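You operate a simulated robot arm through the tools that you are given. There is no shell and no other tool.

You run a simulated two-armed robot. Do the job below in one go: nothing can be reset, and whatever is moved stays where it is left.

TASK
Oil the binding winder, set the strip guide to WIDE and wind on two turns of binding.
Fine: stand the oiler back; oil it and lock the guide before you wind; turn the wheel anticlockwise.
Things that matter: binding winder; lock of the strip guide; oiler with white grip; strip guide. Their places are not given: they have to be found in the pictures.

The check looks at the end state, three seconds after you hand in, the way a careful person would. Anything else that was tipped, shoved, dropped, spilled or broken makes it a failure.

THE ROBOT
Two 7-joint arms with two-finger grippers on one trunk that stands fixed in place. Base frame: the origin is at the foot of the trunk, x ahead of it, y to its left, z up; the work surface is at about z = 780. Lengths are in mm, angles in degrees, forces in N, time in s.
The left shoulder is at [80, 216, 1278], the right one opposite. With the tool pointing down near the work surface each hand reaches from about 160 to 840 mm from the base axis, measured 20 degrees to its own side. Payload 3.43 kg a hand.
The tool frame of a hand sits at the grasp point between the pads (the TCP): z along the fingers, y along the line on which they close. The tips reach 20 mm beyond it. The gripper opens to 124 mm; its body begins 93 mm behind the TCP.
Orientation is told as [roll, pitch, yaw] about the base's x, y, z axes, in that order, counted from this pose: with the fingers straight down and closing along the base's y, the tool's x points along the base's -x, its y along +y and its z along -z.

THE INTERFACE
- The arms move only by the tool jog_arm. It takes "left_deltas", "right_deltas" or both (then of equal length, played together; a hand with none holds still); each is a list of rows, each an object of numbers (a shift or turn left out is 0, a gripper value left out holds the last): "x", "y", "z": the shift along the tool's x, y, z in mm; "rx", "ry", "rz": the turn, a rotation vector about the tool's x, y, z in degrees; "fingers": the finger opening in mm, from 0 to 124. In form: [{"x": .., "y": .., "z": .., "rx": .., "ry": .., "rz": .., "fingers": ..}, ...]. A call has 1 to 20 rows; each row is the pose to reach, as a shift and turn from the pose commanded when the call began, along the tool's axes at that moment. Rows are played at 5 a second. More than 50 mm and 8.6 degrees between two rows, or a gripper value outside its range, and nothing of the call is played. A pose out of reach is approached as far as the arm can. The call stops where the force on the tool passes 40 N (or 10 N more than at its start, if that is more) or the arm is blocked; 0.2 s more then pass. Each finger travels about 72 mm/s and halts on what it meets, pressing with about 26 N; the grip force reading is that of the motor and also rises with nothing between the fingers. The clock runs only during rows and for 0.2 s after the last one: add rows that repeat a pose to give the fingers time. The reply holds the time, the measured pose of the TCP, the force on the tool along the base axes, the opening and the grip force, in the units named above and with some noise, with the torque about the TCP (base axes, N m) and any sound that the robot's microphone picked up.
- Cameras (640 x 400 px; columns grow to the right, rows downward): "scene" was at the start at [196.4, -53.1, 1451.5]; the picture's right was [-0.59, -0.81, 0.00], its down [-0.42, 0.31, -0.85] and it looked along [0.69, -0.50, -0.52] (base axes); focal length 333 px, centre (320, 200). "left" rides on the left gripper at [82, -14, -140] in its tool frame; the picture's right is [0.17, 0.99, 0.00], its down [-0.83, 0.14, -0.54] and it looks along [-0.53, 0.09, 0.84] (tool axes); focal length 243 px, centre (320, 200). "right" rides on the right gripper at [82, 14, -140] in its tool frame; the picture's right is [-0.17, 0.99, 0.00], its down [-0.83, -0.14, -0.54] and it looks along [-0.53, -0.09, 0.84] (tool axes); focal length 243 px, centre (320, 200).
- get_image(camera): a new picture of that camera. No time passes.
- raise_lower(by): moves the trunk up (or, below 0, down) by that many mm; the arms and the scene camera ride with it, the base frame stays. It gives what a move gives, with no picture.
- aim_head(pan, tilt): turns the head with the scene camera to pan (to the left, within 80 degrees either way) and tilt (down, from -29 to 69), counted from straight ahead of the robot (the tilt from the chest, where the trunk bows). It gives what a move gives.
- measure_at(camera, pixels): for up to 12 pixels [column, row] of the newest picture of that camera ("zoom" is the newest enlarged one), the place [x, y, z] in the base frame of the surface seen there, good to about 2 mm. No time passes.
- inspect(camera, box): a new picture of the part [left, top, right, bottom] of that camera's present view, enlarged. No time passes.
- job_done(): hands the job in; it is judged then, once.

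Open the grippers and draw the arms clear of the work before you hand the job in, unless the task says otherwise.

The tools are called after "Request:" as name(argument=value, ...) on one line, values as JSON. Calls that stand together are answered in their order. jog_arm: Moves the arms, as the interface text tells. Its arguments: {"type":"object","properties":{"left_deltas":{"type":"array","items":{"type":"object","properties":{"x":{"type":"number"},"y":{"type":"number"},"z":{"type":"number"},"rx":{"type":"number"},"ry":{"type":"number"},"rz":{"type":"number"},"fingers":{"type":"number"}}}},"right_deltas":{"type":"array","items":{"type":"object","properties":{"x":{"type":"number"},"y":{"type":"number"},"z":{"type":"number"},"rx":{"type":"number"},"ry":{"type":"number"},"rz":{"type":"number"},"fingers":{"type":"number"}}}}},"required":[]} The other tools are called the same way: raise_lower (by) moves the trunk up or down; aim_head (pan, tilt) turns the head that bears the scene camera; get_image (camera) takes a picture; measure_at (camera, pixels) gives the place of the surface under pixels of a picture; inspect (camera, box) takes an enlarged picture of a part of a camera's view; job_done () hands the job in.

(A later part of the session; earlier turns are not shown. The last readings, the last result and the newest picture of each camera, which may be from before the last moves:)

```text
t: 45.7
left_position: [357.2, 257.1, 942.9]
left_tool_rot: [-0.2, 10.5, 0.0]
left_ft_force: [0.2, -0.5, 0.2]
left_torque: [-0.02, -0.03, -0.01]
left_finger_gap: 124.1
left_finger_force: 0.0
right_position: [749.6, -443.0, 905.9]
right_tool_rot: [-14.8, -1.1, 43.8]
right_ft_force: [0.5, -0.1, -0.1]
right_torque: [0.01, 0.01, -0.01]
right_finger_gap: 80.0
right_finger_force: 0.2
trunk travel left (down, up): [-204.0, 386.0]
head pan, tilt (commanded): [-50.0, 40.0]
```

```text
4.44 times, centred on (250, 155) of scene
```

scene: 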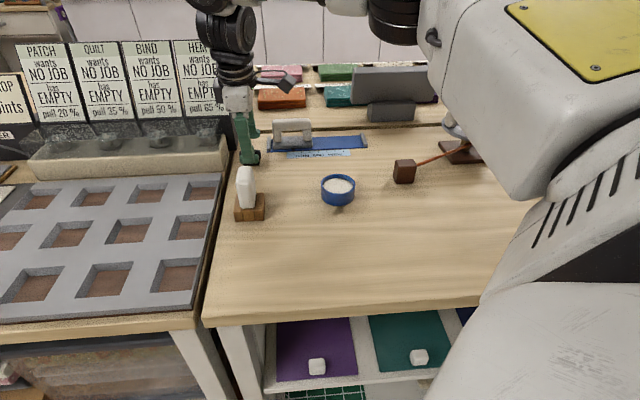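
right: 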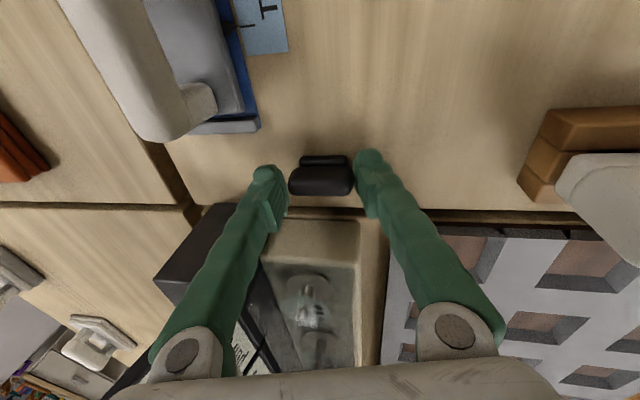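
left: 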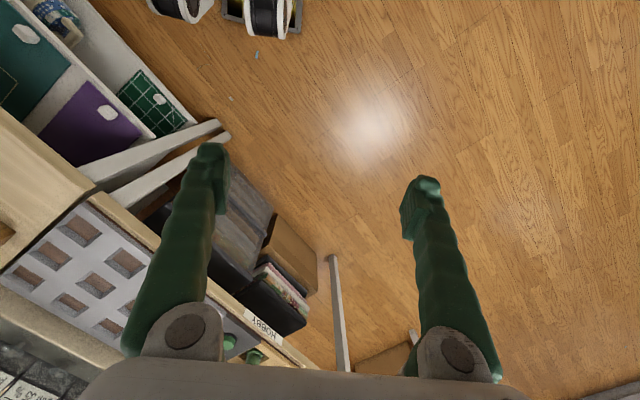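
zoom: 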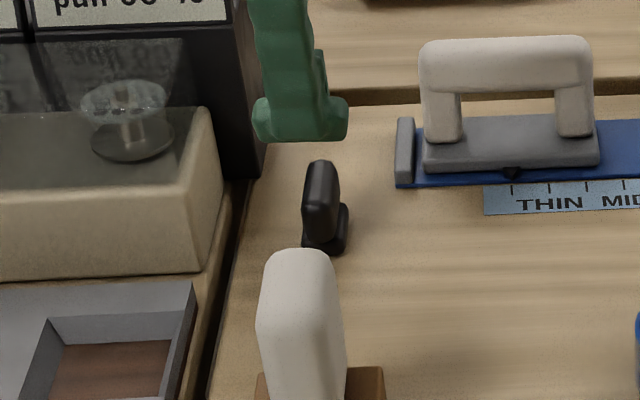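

The lock bar now stands across the rail direction. I go back above the slider handle.

Request:
jog_arm(right_deltas=[{"x": 31, "y": -29, "z": 8}, {"x": 62, "y": -58, "z": 16}, {"x": 92.2, "y": -86.3, "z": 24.2, "rz": -0.7, "ry": 1.1}, {"x": 92.2, "y": -86.3, "z": 24.2, "rz": -0.7, "ry": 1.1}])

Request:
get_image(camera="right")

```text
t: 46.7
left_position: [357.5, 256.2, 941.7]
left_tool_rot: [-0.2, 10.5, 0.1]
left_ft_force: [-0.2, -0.4, 0.2]
left_torque: [0.0, 0.01, -0.01]
left_finger_gap: 124.1
left_finger_force: 0.1
right_position: [745.1, -568.5, 903.8]
right_tool_rot: [-14.8, 0.3, 44.3]
right_ft_force: [0.5, 0.7, -0.2]
right_torque: [-0.05, 0.01, 0.0]
right_finger_gap: 79.8
right_finger_force: 0.0
trunk travel left (down, up): [-204.0, 386.0]
head pan, tilt (commanded): [-50.0, 40.0]
```

```text
taken
```

right: 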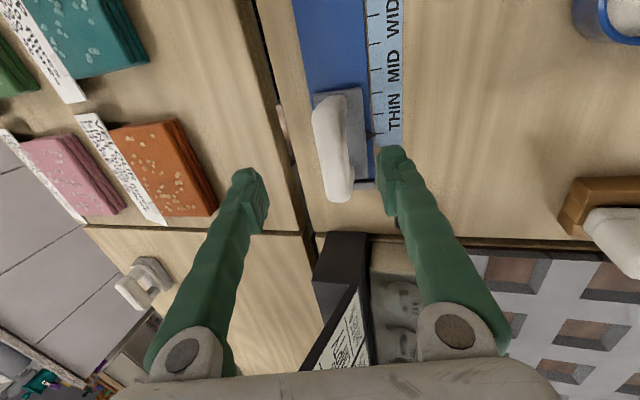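

I descend around the handle and close.

Request:
jog_arm(right_deltas=[{"x": 0.8, "y": 4.4, "z": 21, "fingers": 80}, {"x": 1.6, "y": 8.8, "z": 42, "fingers": 80}, {"x": 2.4, "y": 13.2, "z": 63.2, "fingers": 80}, {"x": 2.4, "y": 13.2, "z": 63.2, "fingers": 50}, {"x": 2.4, "y": 13.2, "z": 63.2, "fingers": 20}, {"x": 2.4, "y": 13.2, "z": 63.2, "fingers": 10}, {"x": 2.4, "y": 13.2, "z": 63.2, "fingers": 10}, {"x": 2.4, "y": 13.2, "z": 63.2, "fingers": 10}])

Request:
inspect(camera="scene", box=[230, 90, 370, 190])

```text
t: 48.5
left_position: [356.6, 256.4, 942.3]
left_tool_rot: [-0.2, 10.5, 0.0]
left_ft_force: [1.0, -0.1, -0.1]
left_torque: [-0.01, -0.01, -0.03]
left_finger_gap: 124.0
left_finger_force: 0.1
right_position: [745.2, -573.4, 839.3]
right_tool_rot: [-14.6, 0.2, 44.2]
right_ft_force: [-7.6, 7.1, -5.0]
right_torque: [0.64, 0.74, 0.75]
right_finger_gap: 26.7
right_finger_force: 44.7
trunk travel left (down, up): [-204.0, 386.0]
head pan, tilt (commanded): [-50.0, 40.0]
```

```text
4.00 times, centred on (300, 140) of scene
```

zoom: 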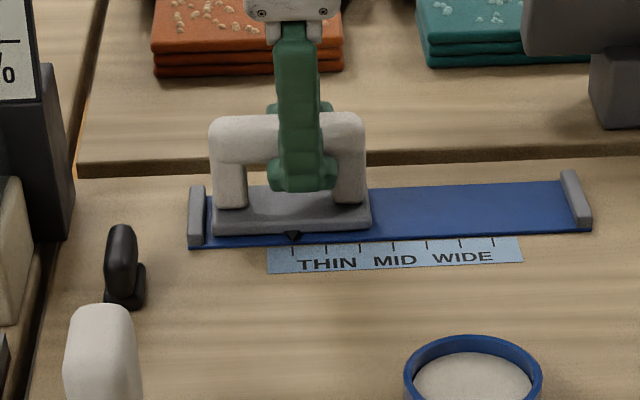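

Handle gripped again (gap 26.7). I slide 40 mm along the rail and watch the force.

Request:
jog_arm(right_deltas=[{"x": 6}, {"x": 14}, {"x": 22}, {"x": 31}, {"x": 40}, {"x": 40}])

Request:
inspect(camera="scene", box=[230, 90, 370, 190])

```text
t: 49.9
left_position: [357.9, 255.8, 942.2]
left_tool_rot: [-0.2, 10.5, 0.0]
left_ft_force: [-0.5, 0.0, -0.2]
left_torque: [-0.02, -0.01, 0.01]
left_finger_gap: 124.0
left_finger_force: 0.0
right_position: [715.3, -602.4, 839.1]
right_tool_rot: [-14.5, 0.2, 44.1]
right_ft_force: [-6.0, 12.3, -14.3]
right_torque: [0.89, 0.57, 0.79]
right_finger_gap: 26.3
right_finger_force: 44.5
trunk travel left (down, up): [-204.0, 386.0]
head pan, tilt (commanded): [-50.0, 40.0]
```

```text
4.00 times, centred on (300, 140) of scene
```

zoom: 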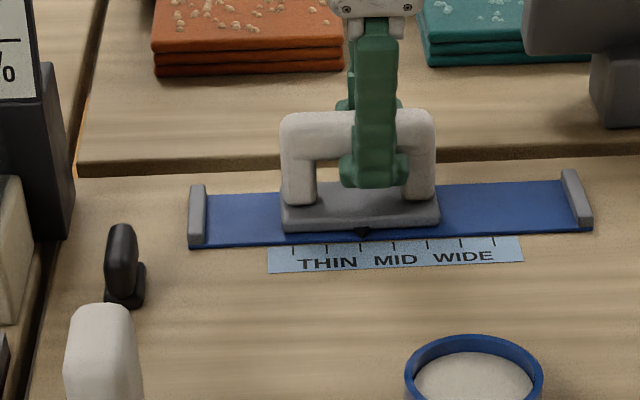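

The slider moves: pointer at zoom (362,232), third tick, with WIDE's tick at 461. I go a further 57 mm with small corrections to relieve side load.

Request:
jog_arm(right_deltas=[{"x": 9, "y": 0.3, "z": 0.3}, {"x": 18, "y": 0.6, "z": 0.5}, {"x": 27, "y": 1, "z": 0.7}, {"x": 36, "y": 1.3, "z": 0.8}, {"x": 45, "y": 1.6, "z": 1}, {"x": 52, "y": 1.8, "z": 1}, {"x": 57, "y": 2, "z": 1}, {"x": 57, "y": 2, "z": 1}])

Request:
inspect(camera="scene", box=[270, 100, 370, 170])

```text
t: 51.7
left_position: [357.3, 256.3, 942.3]
left_tool_rot: [-0.2, 10.5, -0.1]
left_ft_force: [0.3, 0.8, 0.2]
left_torque: [0.01, 0.0, -0.02]
left_finger_gap: 124.4
left_finger_force: 0.0
right_position: [676.4, -643.0, 838.7]
right_tool_rot: [-14.9, 0.0, 44.2]
right_ft_force: [7.7, 0.0, -1.7]
right_torque: [0.85, 0.52, 0.92]
right_finger_gap: 26.8
right_finger_force: 44.8
trunk travel left (down, up): [-204.0, 386.0]
head pan, tilt (commanded): [-50.0, 40.0]
```

```text
5.71 times, centred on (320, 135) of scene
```

zoom: 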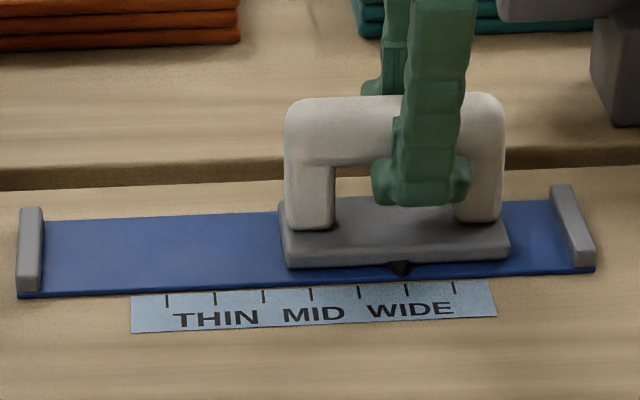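

The pointer (402,270) is about at WIDE's tick (405,284). I measure pointer and ticks to compare along the rail.

Request:
measure_at(camera="zoom", pixels=[[402, 272], [402, 266], [358, 291], [406, 290], [455, 287], [309, 294], [215, 299], [167, 301], [395, 263], [410, 263]])

Request:
get_image(camera="right")

Request:
inspect(camera="scene", box=[325, 135, 355, 160])

```text
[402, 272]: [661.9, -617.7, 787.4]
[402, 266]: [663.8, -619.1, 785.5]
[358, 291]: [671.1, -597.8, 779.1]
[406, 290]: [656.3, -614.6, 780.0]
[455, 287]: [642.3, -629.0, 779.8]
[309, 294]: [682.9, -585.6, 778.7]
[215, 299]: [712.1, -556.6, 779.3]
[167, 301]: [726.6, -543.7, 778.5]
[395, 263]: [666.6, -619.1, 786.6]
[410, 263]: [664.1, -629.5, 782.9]
```

```text
taken
```

right: 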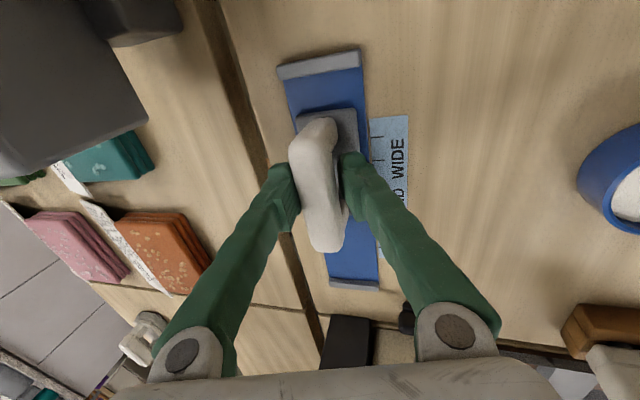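

```text
16.00 times, centred on (340, 148) of scene
```

zoom: 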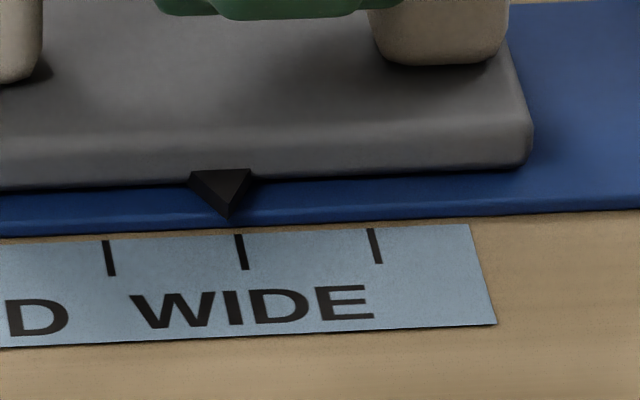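

Along the rail the pointer is at s≈39 and WIDE's tick at s≈37.2, so it is ~2 mm short. I move 2 mm more.

Request:
jog_arm(right_deltas=[{"x": 1.2}, {"x": 2.2}, {"x": 2.2}])

Request:
inspect(camera="scene", box=[325, 135, 355, 160])

Request:
measure_at(camera="zoom", pixels=[[218, 210], [222, 195], [210, 180], [240, 180], [226, 205], [110, 255], [242, 255], [375, 248], [112, 265], [245, 264]])

```text
t: 52.5
left_position: [357.9, 256.2, 942.1]
left_tool_rot: [-0.3, 10.6, 0.0]
left_ft_force: [0.9, 1.2, 0.2]
left_torque: [0.0, 0.01, 0.02]
left_finger_gap: 124.2
left_finger_force: 0.0
right_position: [673.8, -644.0, 839.4]
right_tool_rot: [-14.9, 0.1, 44.2]
right_ft_force: [12.4, -5.6, 3.2]
right_torque: [0.66, 0.51, 0.99]
right_finger_gap: 26.6
right_finger_force: 45.1
trunk travel left (down, up): [-204.0, 386.0]
head pan, tilt (commanded): [-50.0, 40.0]
```

```text
16.00 times, centred on (340, 148) of scene
```

zoom: 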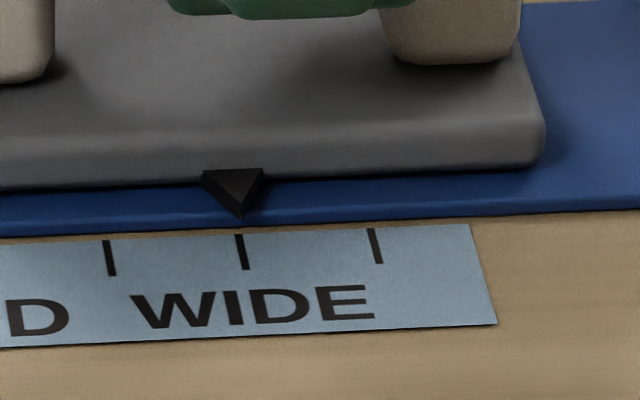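

```text
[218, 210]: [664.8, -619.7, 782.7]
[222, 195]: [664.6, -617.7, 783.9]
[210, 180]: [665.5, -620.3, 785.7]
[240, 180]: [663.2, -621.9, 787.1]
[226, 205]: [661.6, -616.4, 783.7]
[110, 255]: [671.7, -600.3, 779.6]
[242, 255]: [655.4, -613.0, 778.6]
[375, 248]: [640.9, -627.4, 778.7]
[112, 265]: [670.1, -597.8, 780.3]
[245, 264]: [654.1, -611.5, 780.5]
```

The pointer is now within about half a millimetre of WIDE's tick. I release the handle gently and rise.

Request:
jog_arm(right_deltas=[{"fingers": 45}, {"fingers": 75}, {"fingers": 75}, {"y": -6, "z": -22, "fingers": 75}, {"y": -13, "z": -48, "fingers": 75}, {"y": -20, "z": -72, "fingers": 75}, {"y": -20, "z": -72, "fingers": 75}])

Request:
inspect(camera="scene", box=[270, 100, 370, 170])

Request:
get_image(camera="right")

```text
t: 54.1
left_position: [357.6, 256.1, 943.5]
left_tool_rot: [-0.2, 10.6, -0.1]
left_ft_force: [-0.6, 0.2, -0.1]
left_torque: [0.01, 0.0, -0.06]
left_finger_gap: 124.0
left_finger_force: 0.2
right_position: [673.3, -644.7, 913.8]
right_tool_rot: [-14.8, 0.1, 44.3]
right_ft_force: [0.3, -0.6, -0.4]
right_torque: [0.04, 0.03, 0.0]
right_finger_gap: 75.1
right_finger_force: 0.1
trunk travel left (down, up): [-204.0, 386.0]
head pan, tilt (commanded): [-50.0, 40.0]
```

```text
5.71 times, centred on (320, 135) of scene
```

zoom: 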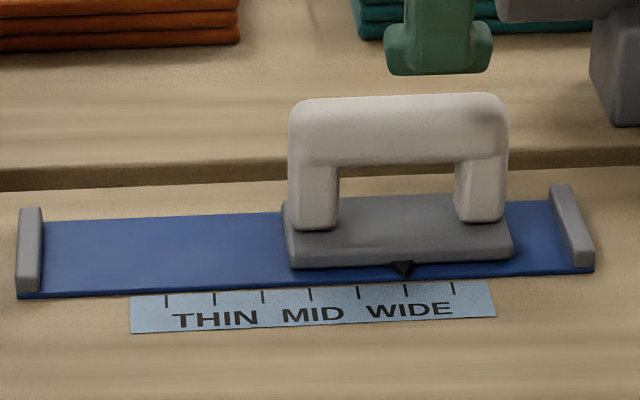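

```text
taken
```

right: 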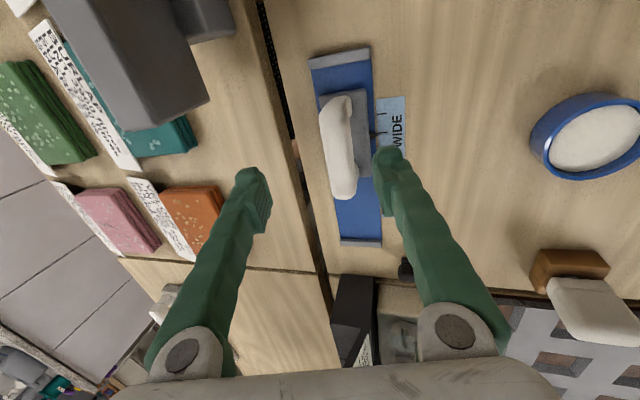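

I verify the pointer position from the wrist camera as well.

Request:
inspect(camera="right", box=[345, 85, 415, 165])

Request:
inspect(camera="scene", box=[325, 135, 355, 160])

```text
5.00 times, centred on (380, 125) of right
```

zoom: 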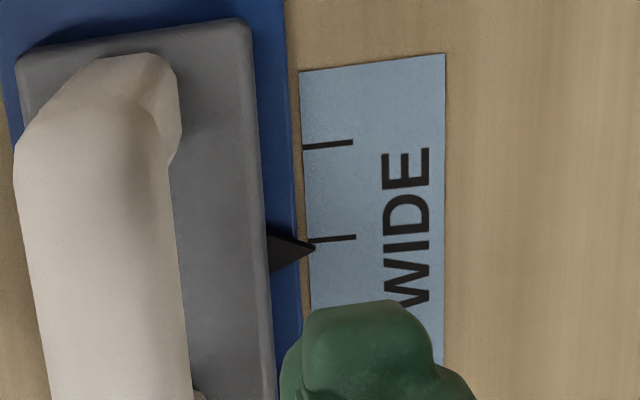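

```text
16.00 times, centred on (340, 148) of scene
```

zoom: 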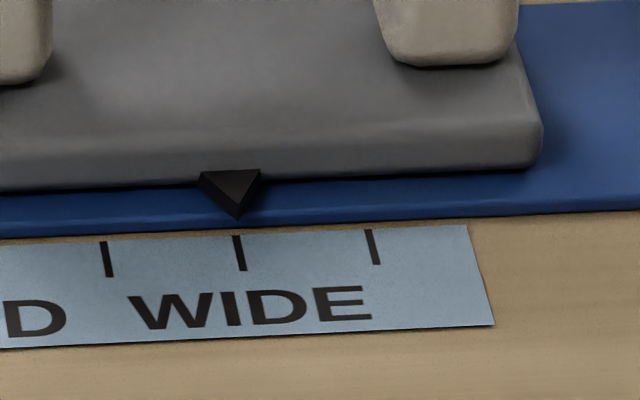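

Pointer is on WIDE. Now I go back above the lock to turn it back (clockwise) into the locked position.

Request:
jog_arm(right_deltas=[{"x": -40, "y": 18, "z": 0, "fingers": 75}, {"x": -80, "y": 37, "z": 0, "fingers": 75}, {"x": -120, "y": 56, "z": 3, "fingers": 75}, {"x": -160, "y": 75, "z": 8, "rx": -2.4, "ry": -2, "rz": -0.8, "fingers": 75}, {"x": -198.3, "y": 92.9, "z": 14.8, "rx": -4.8, "ry": -4, "rz": -1.7, "fingers": 75}, {"x": -198.3, "y": 92.9, "z": 14.8, "rx": -4.8, "ry": -4, "rz": -1.7, "fingers": 75}])

Request:
get_image(camera="right")

Request:
measure_at(camera="right", pixels=[[325, 165], [315, 165], [335, 165], [325, 180]])

```text
t: 55.5
left_position: [356.3, 256.2, 943.3]
left_tool_rot: [-0.1, 10.4, 0.1]
left_ft_force: [0.6, -0.3, 0.2]
left_torque: [0.01, -0.03, 0.02]
left_finger_gap: 123.8
left_finger_force: 0.1
right_position: [752.9, -443.8, 876.2]
right_tool_rot: [-10.2, -3.6, 46.7]
right_ft_force: [0.0, -0.2, -0.5]
right_torque: [0.02, -0.03, -0.01]
right_finger_gap: 74.8
right_finger_force: 0.1
trunk travel left (down, up): [-204.0, 386.0]
head pan, tilt (commanded): [-50.0, 40.0]
```

```text
taken
```

right: 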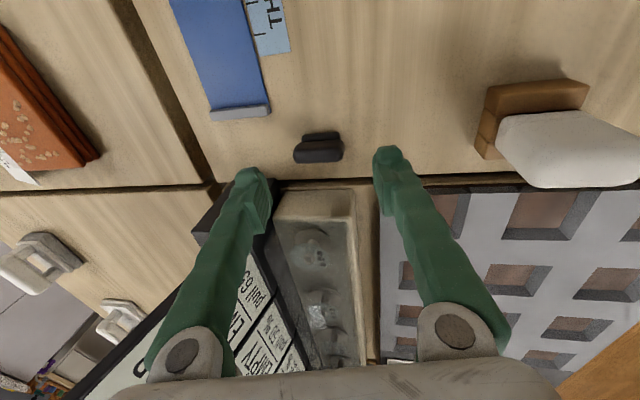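

```text
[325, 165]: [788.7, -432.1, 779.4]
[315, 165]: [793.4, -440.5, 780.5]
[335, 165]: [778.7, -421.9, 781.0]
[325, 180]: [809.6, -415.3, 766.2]
```

The lock bar is centered between the fingers. I descend and close on its ends.

Request:
jog_arm(right_deltas=[{"z": 20, "y": -1, "fingers": 70}, {"z": 40, "y": -2, "fingers": 66}, {"z": 57, "y": -2, "fingers": 66}, {"z": 57, "y": -2, "fingers": 66}])

Request:
inspect(camera="right", box=[230, 110, 410, 230])

Request:
inspect(camera="scene", box=[190, 110, 290, 190])

```text
t: 56.5
left_position: [357.7, 255.0, 942.9]
left_tool_rot: [-0.2, 10.4, -0.1]
left_ft_force: [-0.2, -0.5, -0.2]
left_torque: [-0.01, 0.01, -0.01]
left_finger_gap: 124.1
left_finger_force: 0.0
right_position: [766.0, -449.3, 819.1]
right_tool_rot: [-10.0, -3.4, 46.7]
right_ft_force: [0.1, -0.5, -0.2]
right_torque: [0.01, 0.02, -0.02]
right_finger_gap: 66.1
right_finger_force: 0.0
trunk travel left (down, up): [-204.0, 386.0]
head pan, tilt (commanded): [-50.0, 40.0]
```

```text
3.33 times, centred on (320, 170) of right
```

zoom: 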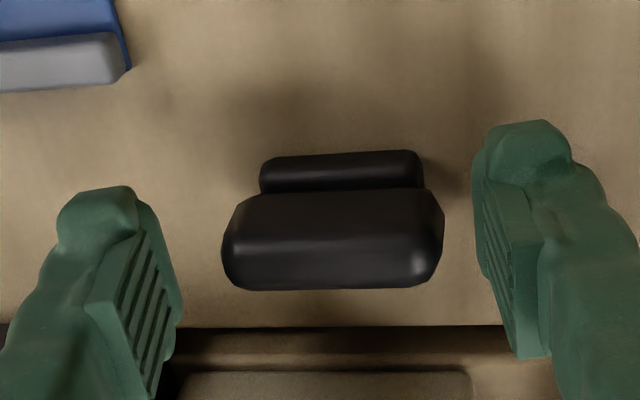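

```text
5.00 times, centred on (240, 150) of scene
```

zoom: 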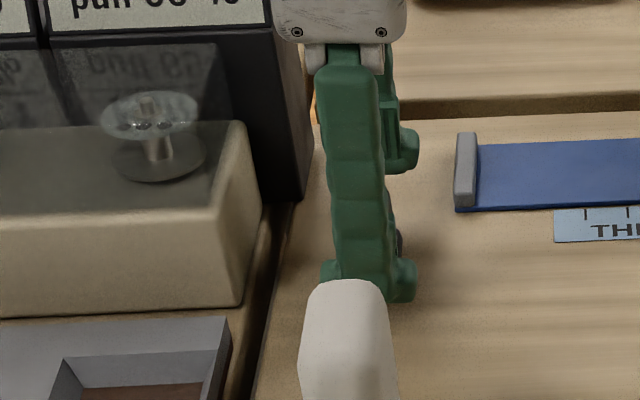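

I close on the bar's ends and then turn clockwise in steps, first 40°.

Request:
jog_arm(right_deltas=[{"fingers": 54}, {"fingers": 44}, {"fingers": 36}, {"fingers": 36}, {"fingers": 36}, {"rz": 6, "fingers": 36}, {"rz": 12, "fingers": 36}, {"rz": 18, "fingers": 36}, {"rz": 24, "fingers": 36}, {"rz": 30, "fingers": 36}, {"rz": 36, "fingers": 36}, {"rz": 42, "fingers": 36}, {"rz": 42, "fingers": 36}])

Request:
get_image(camera="right")

```text
t: 59.3
left_position: [356.6, 256.6, 942.8]
left_tool_rot: [-0.4, 10.5, 0.1]
left_ft_force: [0.1, 0.1, 0.5]
left_torque: [0.0, -0.02, 0.01]
left_finger_gap: 124.0
left_finger_force: 0.0
right_position: [766.2, -447.6, 819.6]
right_tool_rot: [-5.0, -9.3, 4.9]
right_ft_force: [-15.8, 13.5, -7.4]
right_torque: [0.44, 0.65, 0.01]
right_finger_gap: 47.1
right_finger_force: 44.7
trunk travel left (down, up): [-204.0, 386.0]
head pan, tilt (commanded): [-50.0, 40.0]
```

```text
taken
```

right: 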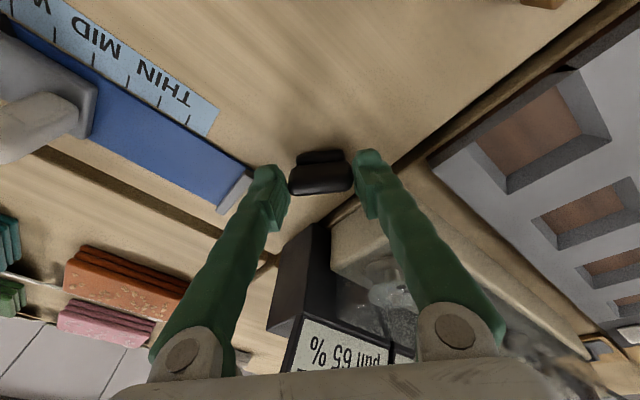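

The bar follows. I continue clockwise another 50° until it meets its stop, with a slight shift to relieve side force.

Request:
jog_arm(right_deltas=[{"rz": 6, "x": 0.5, "y": 0.5}, {"rz": 12, "x": 0.9, "y": 1}, {"rz": 18, "x": 0.9, "y": 1}, {"rz": 24, "x": 0.9, "y": 1}, {"rz": 30, "x": 0.9, "y": 1}, {"rz": 36, "x": 0.9, "y": 1}, {"rz": 42, "x": 0.9, "y": 1}, {"rz": 47, "x": 0.9, "y": 1}, {"rz": 51, "x": 0.9, "y": 1}, {"rz": 51, "x": 0.9, "y": 1}])

Request:
get_image(camera="right")

Request:
inspect(camera="scene", box=[190, 110, 290, 190])

```text
t: 61.5
left_position: [357.9, 256.1, 942.7]
left_tool_rot: [-0.2, 10.4, 0.0]
left_ft_force: [0.1, -0.8, -0.2]
left_torque: [0.02, -0.02, -0.01]
left_finger_gap: 124.3
left_finger_force: 0.2
right_position: [765.8, -449.1, 819.1]
right_tool_rot: [4.0, -9.9, -46.9]
right_ft_force: [2.7, 0.2, 2.9]
right_torque: [-0.42, 0.03, 1.07]
right_finger_gap: 47.1
right_finger_force: 44.9
trunk travel left (down, up): [-204.0, 386.0]
head pan, tilt (commanded): [-50.0, 40.0]
```

```text
taken
```

right: 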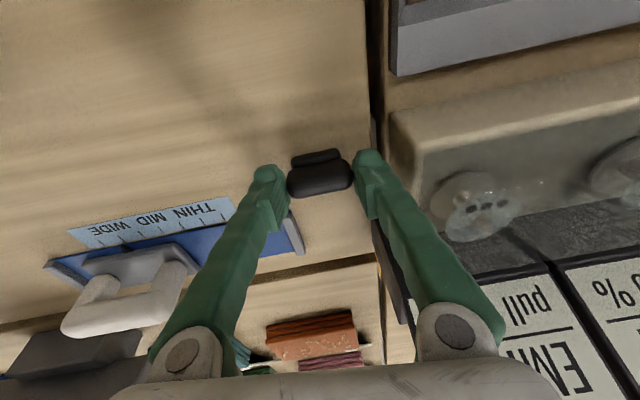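

```text
5.00 times, centred on (240, 150) of scene
```

zoom: 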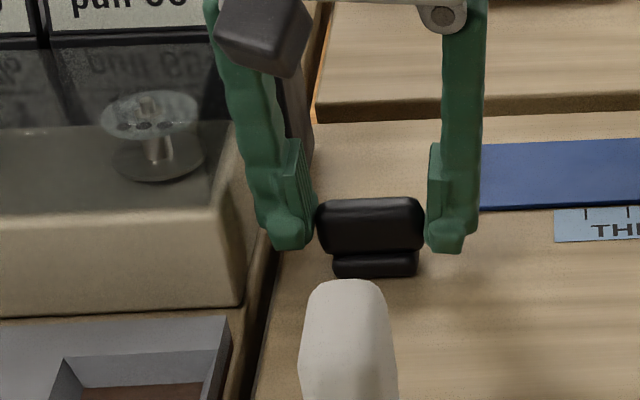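

The lock bar is back at its clockwise stop (torque +1.07), parallel to the rail. I release it and rise.

Request:
jog_arm(right_deltas=[{"rz": -1, "fingers": 52}, {"rz": -1, "fingers": 62}, {"rz": -1, "fingers": 62}, {"rz": -1, "z": -25, "fingers": 62}, {"rz": -1, "z": -55, "fingers": 62}, {"rz": -1, "z": -90, "fingers": 62}, {"rz": -1, "z": -90, "fingers": 62}])

Request:
get_image(camera="right")

Request:
inspect(camera="scene", box=[190, 110, 330, 230])

```text
t: 63.1
left_position: [357.3, 254.9, 942.0]
left_tool_rot: [-0.3, 10.5, 0.0]
left_ft_force: [1.1, 0.3, 0.0]
left_torque: [0.01, -0.01, 0.0]
left_finger_gap: 124.1
left_finger_force: 0.2
right_position: [749.5, -443.2, 908.2]
right_tool_rot: [3.8, -9.9, -45.9]
right_ft_force: [0.1, -0.7, -1.0]
right_torque: [0.02, 0.01, 0.01]
right_finger_gap: 61.8
right_finger_force: 0.0
trunk travel left (down, up): [-204.0, 386.0]
head pan, tilt (commanded): [-50.0, 40.0]
```

```text
taken
```

right: 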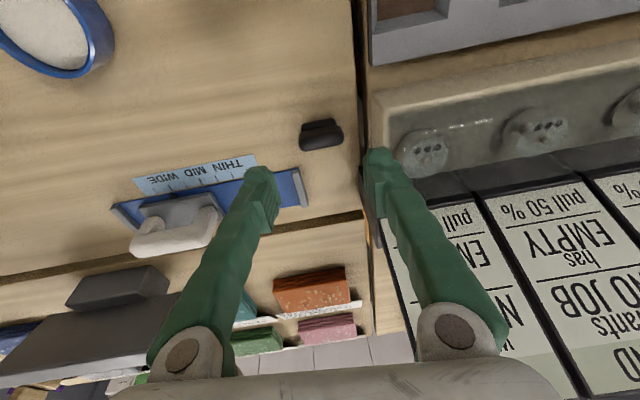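

```text
3.33 times, centred on (260, 170) of scene
```

zoom: 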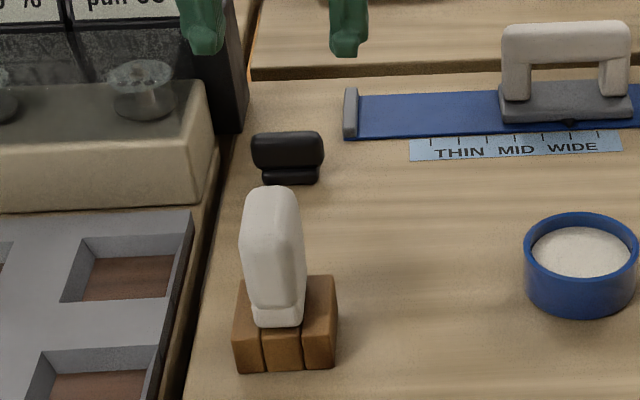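

Lock is shut again, parallel to the rail. Now I move above the oiler (centre ≈(641.6,-338.1)), hand vertical, yaw −45.5° so the fingers close across its 25 mm thickness.

Request:
jog_arm(right_deltas=[{"x": 35, "z": -17, "rx": 1, "ry": 2.5}, {"x": 70, "z": -34, "rx": 2, "ry": 5}, {"x": 105, "z": -51, "rx": 3, "ry": 7.5}, {"x": 141.1, "z": -67.4, "rx": 3.8, "ry": 9.9}, {"x": 141.1, "z": -67.4, "rx": 3.8, "ry": 9.9}])

Request:
get_image(camera="right")

Request:
get_image(camera="scene")

```text
t: 64.3
left_position: [358.3, 254.8, 941.3]
left_tool_rot: [-0.2, 10.5, 0.1]
left_ft_force: [-0.4, -0.3, 0.2]
left_torque: [0.03, 0.01, 0.03]
left_finger_gap: 124.0
left_finger_force: 0.0
right_position: [661.3, -388.2, 944.0]
right_tool_rot: [0.2, 0.1, -45.4]
right_ft_force: [-0.2, -1.0, -0.1]
right_torque: [-0.02, 0.02, 0.01]
right_finger_gap: 62.0
right_finger_force: 0.0
right hand out of reach, approached as far as the arm can: row 3, 4, 5
trunk travel left (down, up): [-204.0, 386.0]
head pan, tilt (commanded): [-50.0, 40.0]
```

```text
taken
```

right: 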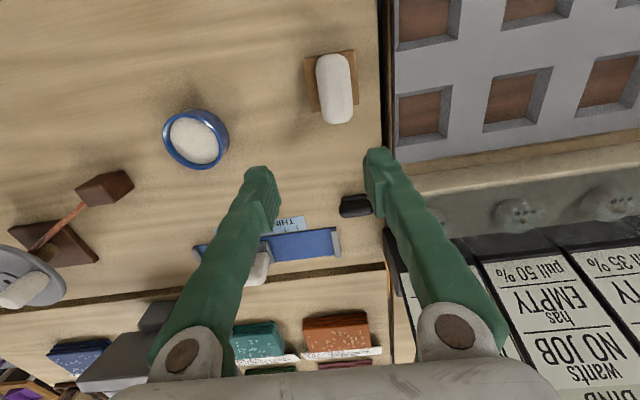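

```text
taken
```

scene: 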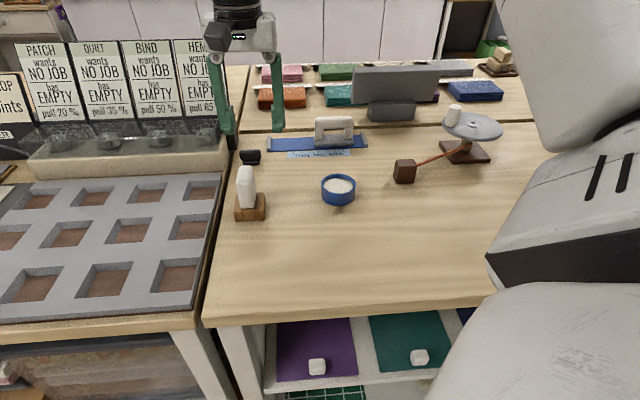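

The pose is limited by the low trunk rather than distance. I raise the trunk by 120 and retry.

Request:
raise_lower(by=120)

Request:
jog_arm(right_deltas=[{"x": 24, "y": 10, "z": 20}, {"x": 47, "y": 20, "z": 50}, {"x": 47, "y": 20, "z": 80}, {"x": 47, "y": 20, "z": 80}])

Request:
get_image(camera="right")

```text
t: 65.8
left_position: [346.7, 254.7, 1075.6]
left_tool_rot: [-0.2, 6.8, 0.1]
left_ft_force: [1.6, 0.4, -0.1]
left_torque: [0.0, 0.02, -0.02]
left_finger_gap: 124.1
left_finger_force: 0.0
right_position: [643.3, -387.1, 1114.1]
right_tool_rot: [4.0, -3.7, -45.3]
right_ft_force: [-0.2, -0.2, 1.0]
right_torque: [-0.04, 0.02, -0.02]
right_finger_gap: 61.9
right_finger_force: 0.0
trunk travel left (down, up): [-324.0, 266.0]
head pan, tilt (commanded): [-50.0, 40.0]
```

```text
t: 66.8
left_position: [345.6, 256.1, 1076.0]
left_tool_rot: [-0.2, 6.8, 0.2]
left_ft_force: [-0.4, 0.0, -0.2]
left_torque: [-0.01, 0.0, 0.0]
left_finger_gap: 123.9
left_finger_force: 0.1
right_position: [651.9, -387.2, 1094.1]
right_tool_rot: [4.0, -3.7, -45.3]
right_ft_force: [-0.6, -0.2, 0.1]
right_torque: [-0.03, -0.05, 0.0]
right_finger_gap: 62.0
right_finger_force: 0.0
right hand out of reach, approached as far as the arm can: row 1, 2, 3, 4
trunk travel left (down, up): [-324.0, 266.0]
head pan, tilt (commanded): [-50.0, 40.0]
```

```text
taken
```

right: 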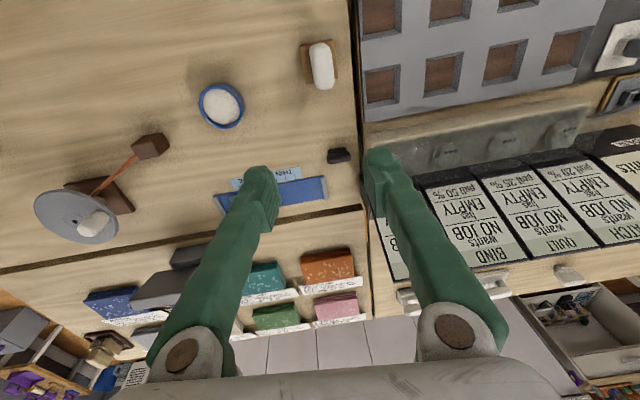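

The arm is at a wrist limit in this yaw. I rotate the hand back toward yaw 0 to free it.

Request:
jog_arm(right_deltas=[{"rz": -8, "z": 5}, {"rz": -16, "z": 10}, {"rz": -24, "z": 15}, {"rz": -32, "z": 20}, {"rz": -40, "z": 25}, {"rz": -48, "z": 30}, {"rz": -48, "z": 30}])

```text
t: 68.4
left_position: [346.3, 254.6, 1076.3]
left_tool_rot: [-0.3, 6.7, 0.1]
left_ft_force: [0.0, -0.2, -0.3]
left_torque: [-0.01, 0.01, -0.02]
left_finger_gap: 123.8
left_finger_force: 0.0
right_position: [648.8, -387.7, 1063.5]
right_tool_rot: [-0.2, -5.5, 2.9]
right_ft_force: [-0.2, 0.5, -0.5]
right_torque: [0.0, -0.01, -0.01]
right_finger_gap: 61.7
right_finger_force: 0.1
trunk travel left (down, up): [-324.0, 266.0]
head pan, tilt (commanded): [-50.0, 40.0]
```

Free now at yaw 2.9°. I go above the oiler with the hand vertical at yaw 44.5°, which was reachable earlier, fingers opened to 90.

Request:
jog_arm(right_deltas=[{"x": 2.4, "y": 8.3, "z": 17, "rx": -0.3, "ry": 0.9, "rz": -6.9, "fingers": 90}, {"x": 4.9, "y": 16.6, "z": 34, "rx": -0.7, "ry": 1.75, "rz": -13.9, "fingers": 90}, {"x": 7.3, "y": 25, "z": 51, "rx": -1, "ry": 2.6, "rz": -20.8, "fingers": 90}, {"x": 9.7, "y": 33.3, "z": 68, "rx": -1.3, "ry": 3.5, "rz": -27.7, "fingers": 90}, {"x": 12.2, "y": 41.6, "z": 85, "rx": -1.7, "ry": 4.4, "rz": -34.7, "fingers": 90}, {"x": 14.6, "y": 49.9, "z": 102.5, "rx": -2, "ry": 5.25, "rz": -41.6, "fingers": 90}, {"x": 14.6, "y": 49.9, "z": 102.5, "rx": -2, "ry": 5.25, "rz": -41.6, "fingers": 90}])

Request:
get_image(camera="right")

Request:
get_image(camera="scene")

```text
t: 70.0
left_position: [346.8, 255.1, 1076.0]
left_tool_rot: [-0.2, 6.7, 0.1]
left_ft_force: [-0.2, -0.3, -0.5]
left_torque: [-0.06, -0.04, -0.02]
left_finger_gap: 124.2
left_finger_force: 0.0
right_position: [644.1, -339.9, 961.1]
right_tool_rot: [-0.1, 0.1, 44.5]
right_ft_force: [0.1, 0.4, 0.0]
right_torque: [0.05, 0.01, -0.01]
right_finger_gap: 90.0
right_finger_force: 0.1
trunk travel left (down, up): [-324.0, 266.0]
head pan, tilt (commanded): [-50.0, 40.0]
```

```text
taken
```

right: 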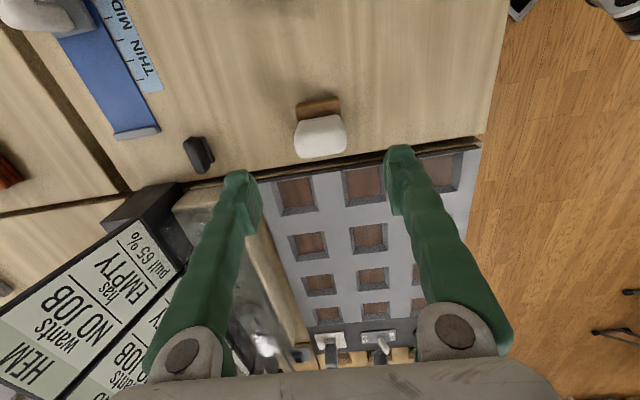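

```text
taken
```

scene: 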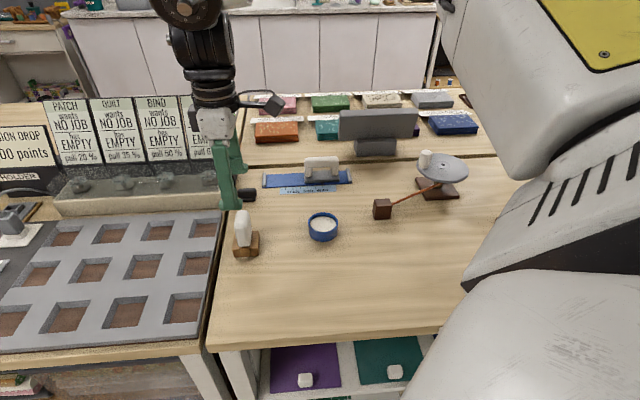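

I'm above the oiler. I measure its top outline again from this view for precise centring.

Request:
inspect(camera="right", box=[280, 85, 360, 175])

Request:
measure_at(camera="zoom", pixels=[[240, 250], [395, 240], [240, 290], [400, 290], [320, 305], [320, 250], [250, 200], [380, 175], [230, 230], [400, 230], [320, 215], [300, 120]])

```text
4.44 times, centred on (320, 130) of right
```

zoom: 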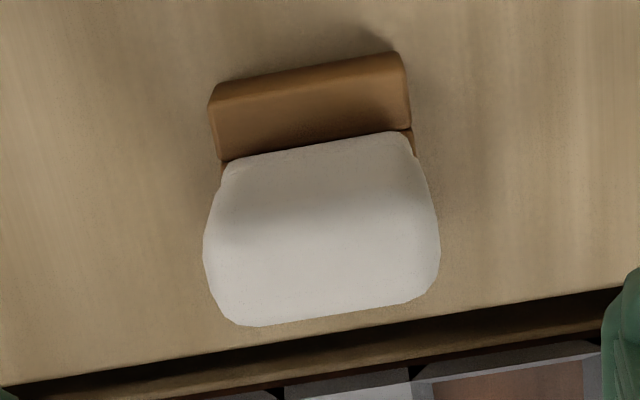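

```text
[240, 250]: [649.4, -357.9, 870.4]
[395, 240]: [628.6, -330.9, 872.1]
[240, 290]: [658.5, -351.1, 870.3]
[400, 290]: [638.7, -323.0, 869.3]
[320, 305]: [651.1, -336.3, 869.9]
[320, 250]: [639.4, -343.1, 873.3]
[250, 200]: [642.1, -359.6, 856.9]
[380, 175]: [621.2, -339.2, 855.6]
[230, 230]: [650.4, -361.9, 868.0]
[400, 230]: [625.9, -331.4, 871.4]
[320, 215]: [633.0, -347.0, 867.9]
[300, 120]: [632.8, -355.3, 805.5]
```

Oiler centre is 2 mm toward the hand's +x and 3 mm +y. I correct and descend to TCP height 848, then check.

Request:
jog_arm(right_deltas=[{"x": 2, "y": 3, "z": 35, "fingers": 90}, {"x": 2, "y": 3, "z": 70, "fingers": 90}, {"x": 2, "y": 3, "z": 95, "fingers": 90}, {"x": 2, "y": 3, "z": 113, "fingers": 90}, {"x": 2, "y": 3, "z": 113, "fingers": 90}])

Request:
get_image(camera="right")

Request:
inspect(camera="scene", box=[190, 170, 300, 270])

```text
t: 71.2
left_position: [346.4, 255.3, 1076.6]
left_tool_rot: [-0.1, 6.7, 0.2]
left_ft_force: [0.2, -0.4, 0.1]
left_torque: [0.03, -0.01, 0.0]
left_finger_gap: 124.2
left_finger_force: 0.1
right_position: [638.9, -337.1, 848.5]
right_tool_rot: [-0.2, 0.2, 44.4]
right_ft_force: [0.3, 0.1, 0.1]
right_torque: [-0.01, 0.01, 0.03]
right_finger_gap: 90.0
right_finger_force: 0.0
trunk travel left (down, up): [-324.0, 266.0]
head pan, tilt (commanded): [-50.0, 40.0]
```

```text
taken
```

right: 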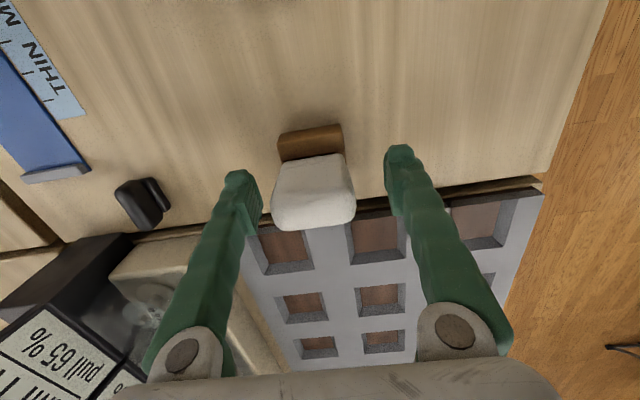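

```text
4.00 times, centred on (245, 220) of scene
```

zoom: 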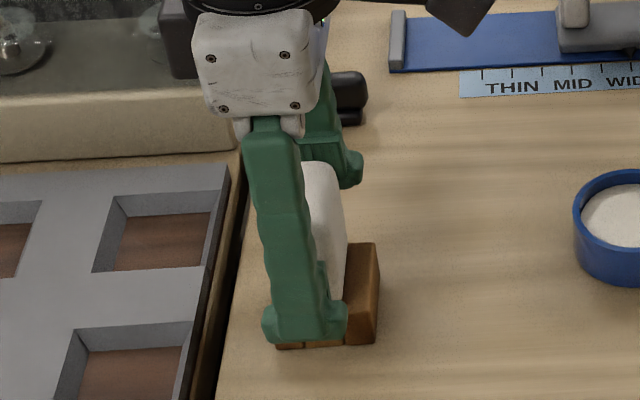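

The body is ~3.5 mm off centre toward −y. I shift and close the fingers on it.

Request:
jog_arm(right_deltas=[{"y": -3.5, "fingers": 90}, {"y": -3.5, "fingers": 70}, {"y": -3.5, "fingers": 55}, {"y": -3.5, "fingers": 42}, {"y": -3.5, "fingers": 38}, {"y": -3.5, "fingers": 38}])

Request:
get_image(camera="right")

```text
t: 72.6
left_position: [345.5, 255.5, 1076.2]
left_tool_rot: [-0.2, 6.6, 0.0]
left_ft_force: [-0.1, -1.1, 0.4]
left_torque: [-0.01, -0.03, -0.01]
left_finger_gap: 124.0
left_finger_force: 0.0
right_position: [640.8, -340.5, 848.1]
right_tool_rot: [-0.1, 0.1, 44.4]
right_ft_force: [-0.5, -0.3, 1.7]
right_torque: [-0.03, -0.01, -0.04]
right_finger_gap: 52.7
right_finger_force: 26.2
trunk travel left (down, up): [-324.0, 266.0]
head pan, tilt (commanded): [-50.0, 40.0]
```

```text
taken
```

right: 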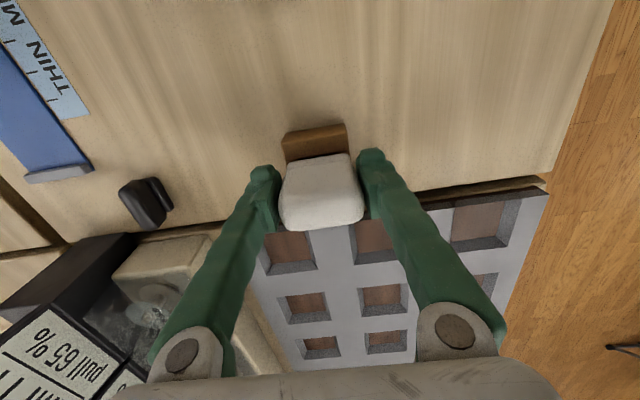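

Gripped at gap 52.7; the stand pose is TCP (640.8,-340.5,848.1), yaw 44.4. I lift straight up 90 mm.

Request:
jog_arm(right_deltas=[{"z": -8}, {"z": -20}, {"z": -35}, {"z": -55}, {"z": -75}, {"z": -90}, {"z": -90}])

Request:
inspect(camera="scene", box=[190, 130, 320, 270])

Request:
get_image(camera="right")

```text
t: 74.2
left_position: [347.5, 254.9, 1076.7]
left_tool_rot: [-0.2, 6.6, 0.1]
left_ft_force: [0.0, 0.1, -0.4]
left_torque: [0.0, -0.04, 0.02]
left_finger_gap: 123.9
left_finger_force: 0.0
right_position: [641.5, -340.6, 937.0]
right_tool_rot: [-0.1, 0.1, 44.4]
right_ft_force: [-0.2, 0.1, -0.7]
right_torque: [0.0, 0.01, -0.05]
right_finger_gap: 52.7
right_finger_force: 26.2
trunk travel left (down, up): [-324.0, 266.0]
head pan, tilt (commanded): [-50.0, 40.0]
```

```text
2.86 times, centred on (255, 200) of scene
```

zoom: 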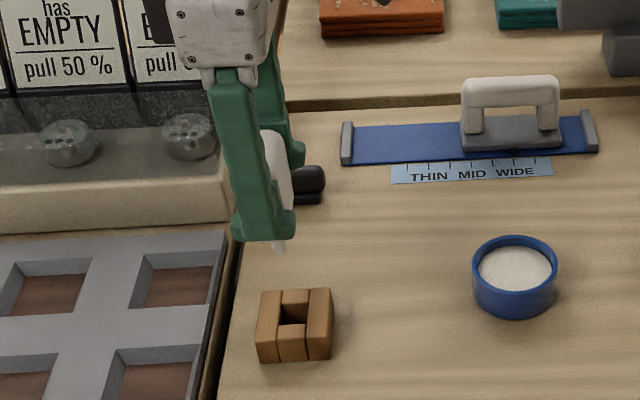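

```text
taken
```

right: 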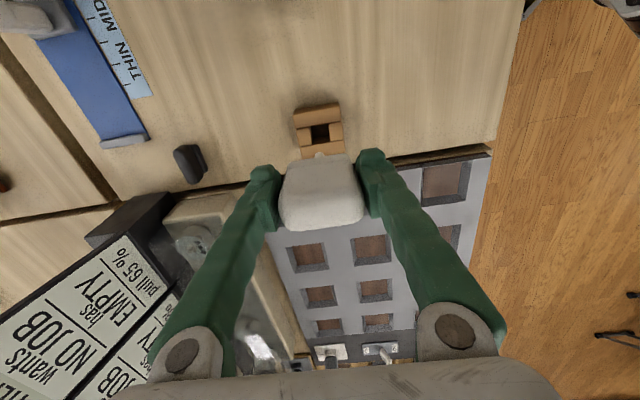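

The oiler is out of its wooden socket. I zoom in on its lower end to see its spout.

Request:
inspect(camera="scene", box=[225, 165, 275, 265])

Request:
inspect(camera="scene", box=[265, 175, 320, 225])

Request:
inspect(camera="right", box=[260, 90, 390, 240])

```text
4.00 times, centred on (250, 215) of scene
```

zoom: 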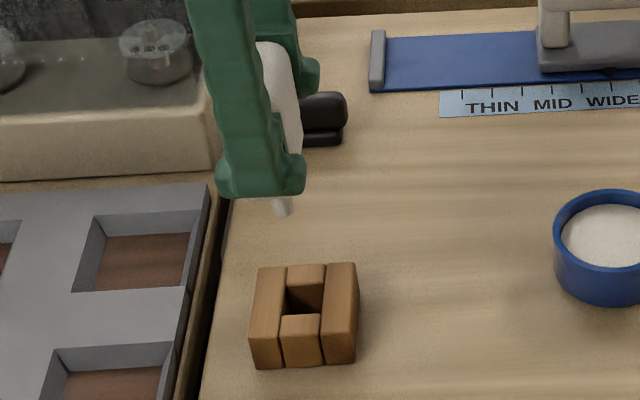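

```text
8.00 times, centred on (292, 200) of scene
```

zoom: 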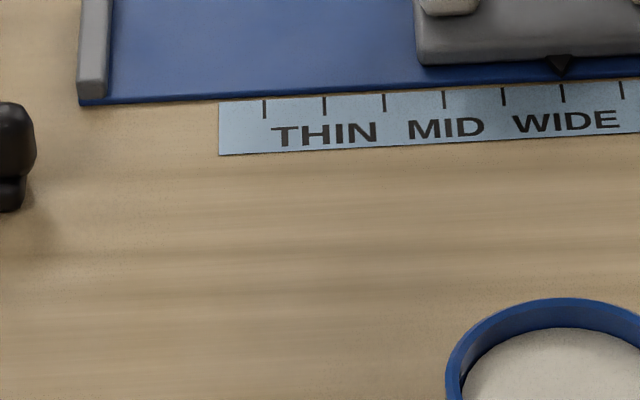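

```text
2.67 times, centred on (325, 165) of right
```

zoom: 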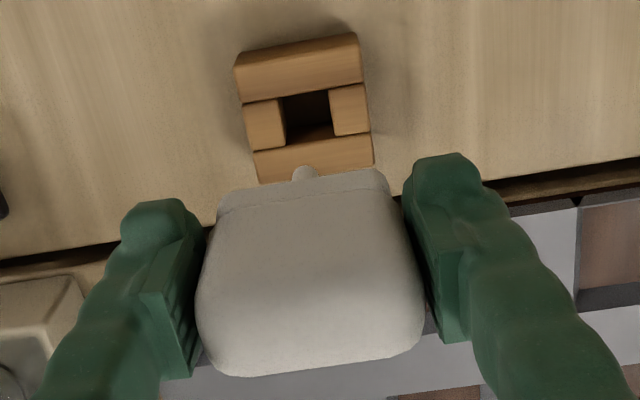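

A short spout sticks out beneath the body. I measure its tip position relative to the TCP.

Request:
inspect(camera="scene", box=[235, 200, 275, 230])

Request:
measure_at(camera="scene", pixels=[[258, 213], [258, 216], [257, 218], [260, 212]])

Request:
measure_at(camera="right", pixels=[[318, 155], [319, 157], [317, 158], [320, 130]])

```text
13.33 times, centred on (255, 215) of scene
```

zoom: 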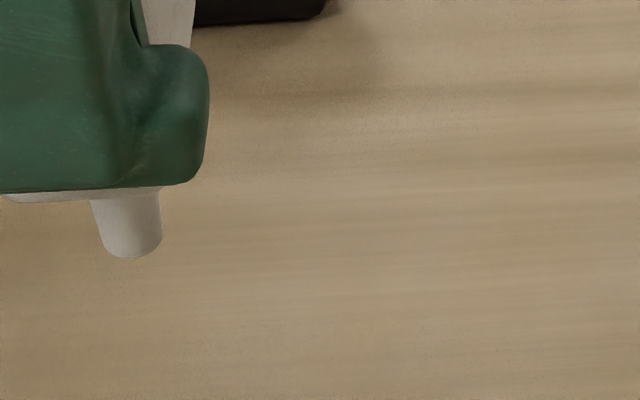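

```text
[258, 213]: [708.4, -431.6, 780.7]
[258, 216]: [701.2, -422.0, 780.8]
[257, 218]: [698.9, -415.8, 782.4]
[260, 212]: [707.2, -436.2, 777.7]
```

```text
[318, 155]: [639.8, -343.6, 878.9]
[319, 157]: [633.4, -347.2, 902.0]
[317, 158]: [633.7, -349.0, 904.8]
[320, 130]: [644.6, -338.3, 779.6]
```

I measure the spout in the latest zoom directly.

Request:
measure_at(camera="zoom", pixels=[[130, 215], [130, 235], [130, 250], [115, 240], [150, 240], [60, 197]])

Request:
inspect(camera="right", box=[290, 100, 360, 170])

Request:
measure_at(camera="zoom", pixels=[[275, 300], [275, 310], [285, 305], [265, 310], [340, 100], [340, 230], [250, 180], [400, 170]])

```text
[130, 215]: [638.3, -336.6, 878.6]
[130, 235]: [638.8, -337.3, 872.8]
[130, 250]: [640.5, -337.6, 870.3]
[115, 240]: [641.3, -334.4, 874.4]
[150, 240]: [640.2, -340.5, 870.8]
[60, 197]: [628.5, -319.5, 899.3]
```

```text
5.71 times, centred on (325, 135) of right
```

zoom: 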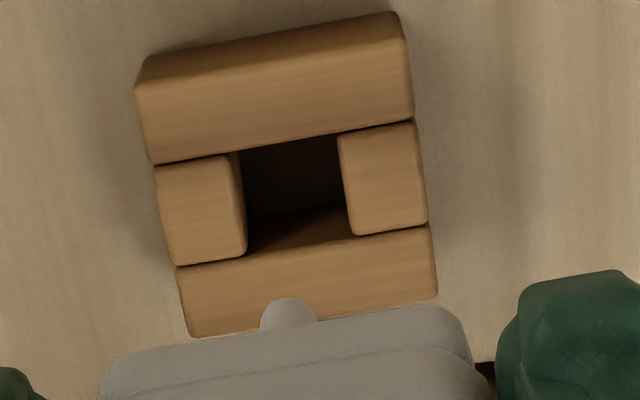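

```text
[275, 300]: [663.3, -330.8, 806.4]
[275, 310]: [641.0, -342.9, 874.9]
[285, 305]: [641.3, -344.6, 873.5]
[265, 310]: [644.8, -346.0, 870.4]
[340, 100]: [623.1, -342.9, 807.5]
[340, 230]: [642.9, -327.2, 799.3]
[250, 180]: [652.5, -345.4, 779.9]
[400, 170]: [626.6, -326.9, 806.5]
```

The spout tip is ~67 mm straight below the TCP. I carry the oiler up and over toward the winder hub (413,-799), turning the hand to about yaw −16° on the way.

Request:
jog_arm(right_deltas=[{"x": 20, "y": -7, "z": -30, "rz": 4.3}, {"x": 55, "y": -19, "z": -60, "rz": 8.6}, {"x": 95, "y": -33, "z": -75, "rz": 12.9}, {"x": 135, "y": -47, "z": -75, "rz": 17.2}, {"x": 175, "y": -61, "z": -75, "rz": 21.5}, {"x": 215, "y": -75, "z": -75, "rz": 25.8}, {"x": 255, "y": -88, "z": -75, "rz": 30.1}, {"x": 295, "y": -102, "z": -75, "rz": 34.4}, {"x": 335, "y": -116, "z": -75, "rz": 38.7}, {"x": 375, "y": -130, "z": -75, "rz": 43}, {"x": 410, "y": -142, "z": -75, "rz": 47.3}, {"x": 445, "y": -154, "z": -75, "rz": 51.6}, {"x": 470, "y": -163, "z": -75, "rz": 55.9}, {"x": 484, "y": -167.6, "z": -75, "rz": 60}, {"x": 484, "y": -167.6, "z": -75, "rz": 60}])

Request:
get_image(camera="right")

Request:
get_image(camera="scene")

```text
t: 77.4
left_position: [347.4, 254.7, 1076.4]
left_tool_rot: [-0.2, 6.7, 0.1]
left_ft_force: [0.0, 0.0, -0.4]
left_torque: [0.01, -0.03, -0.04]
left_finger_gap: 124.3
left_finger_force: 0.1
right_position: [412.7, -798.0, 1013.5]
right_tool_rot: [-0.1, 0.0, -15.7]
right_ft_force: [-0.4, 0.6, -0.3]
right_torque: [-0.02, -0.01, 0.06]
right_finger_gap: 37.7
right_finger_force: 0.0
trunk travel left (down, up): [-324.0, 266.0]
head pan, tilt (commanded): [-50.0, 40.0]
```

```text
taken
```

right: 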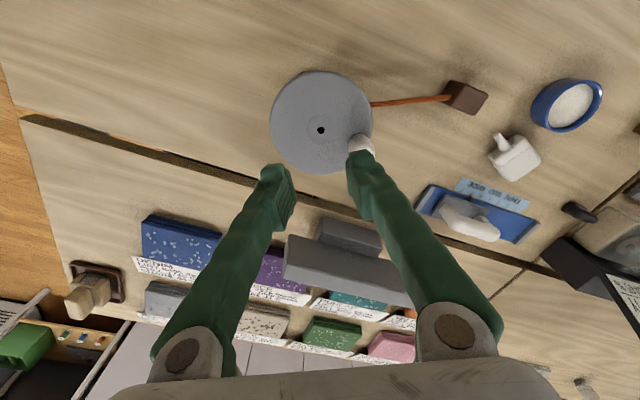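

```text
taken
```

scene: 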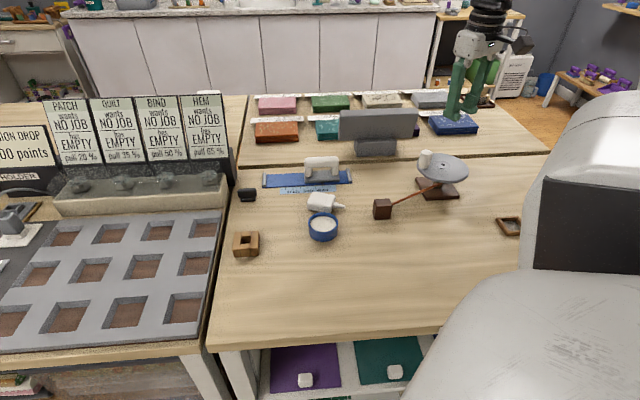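

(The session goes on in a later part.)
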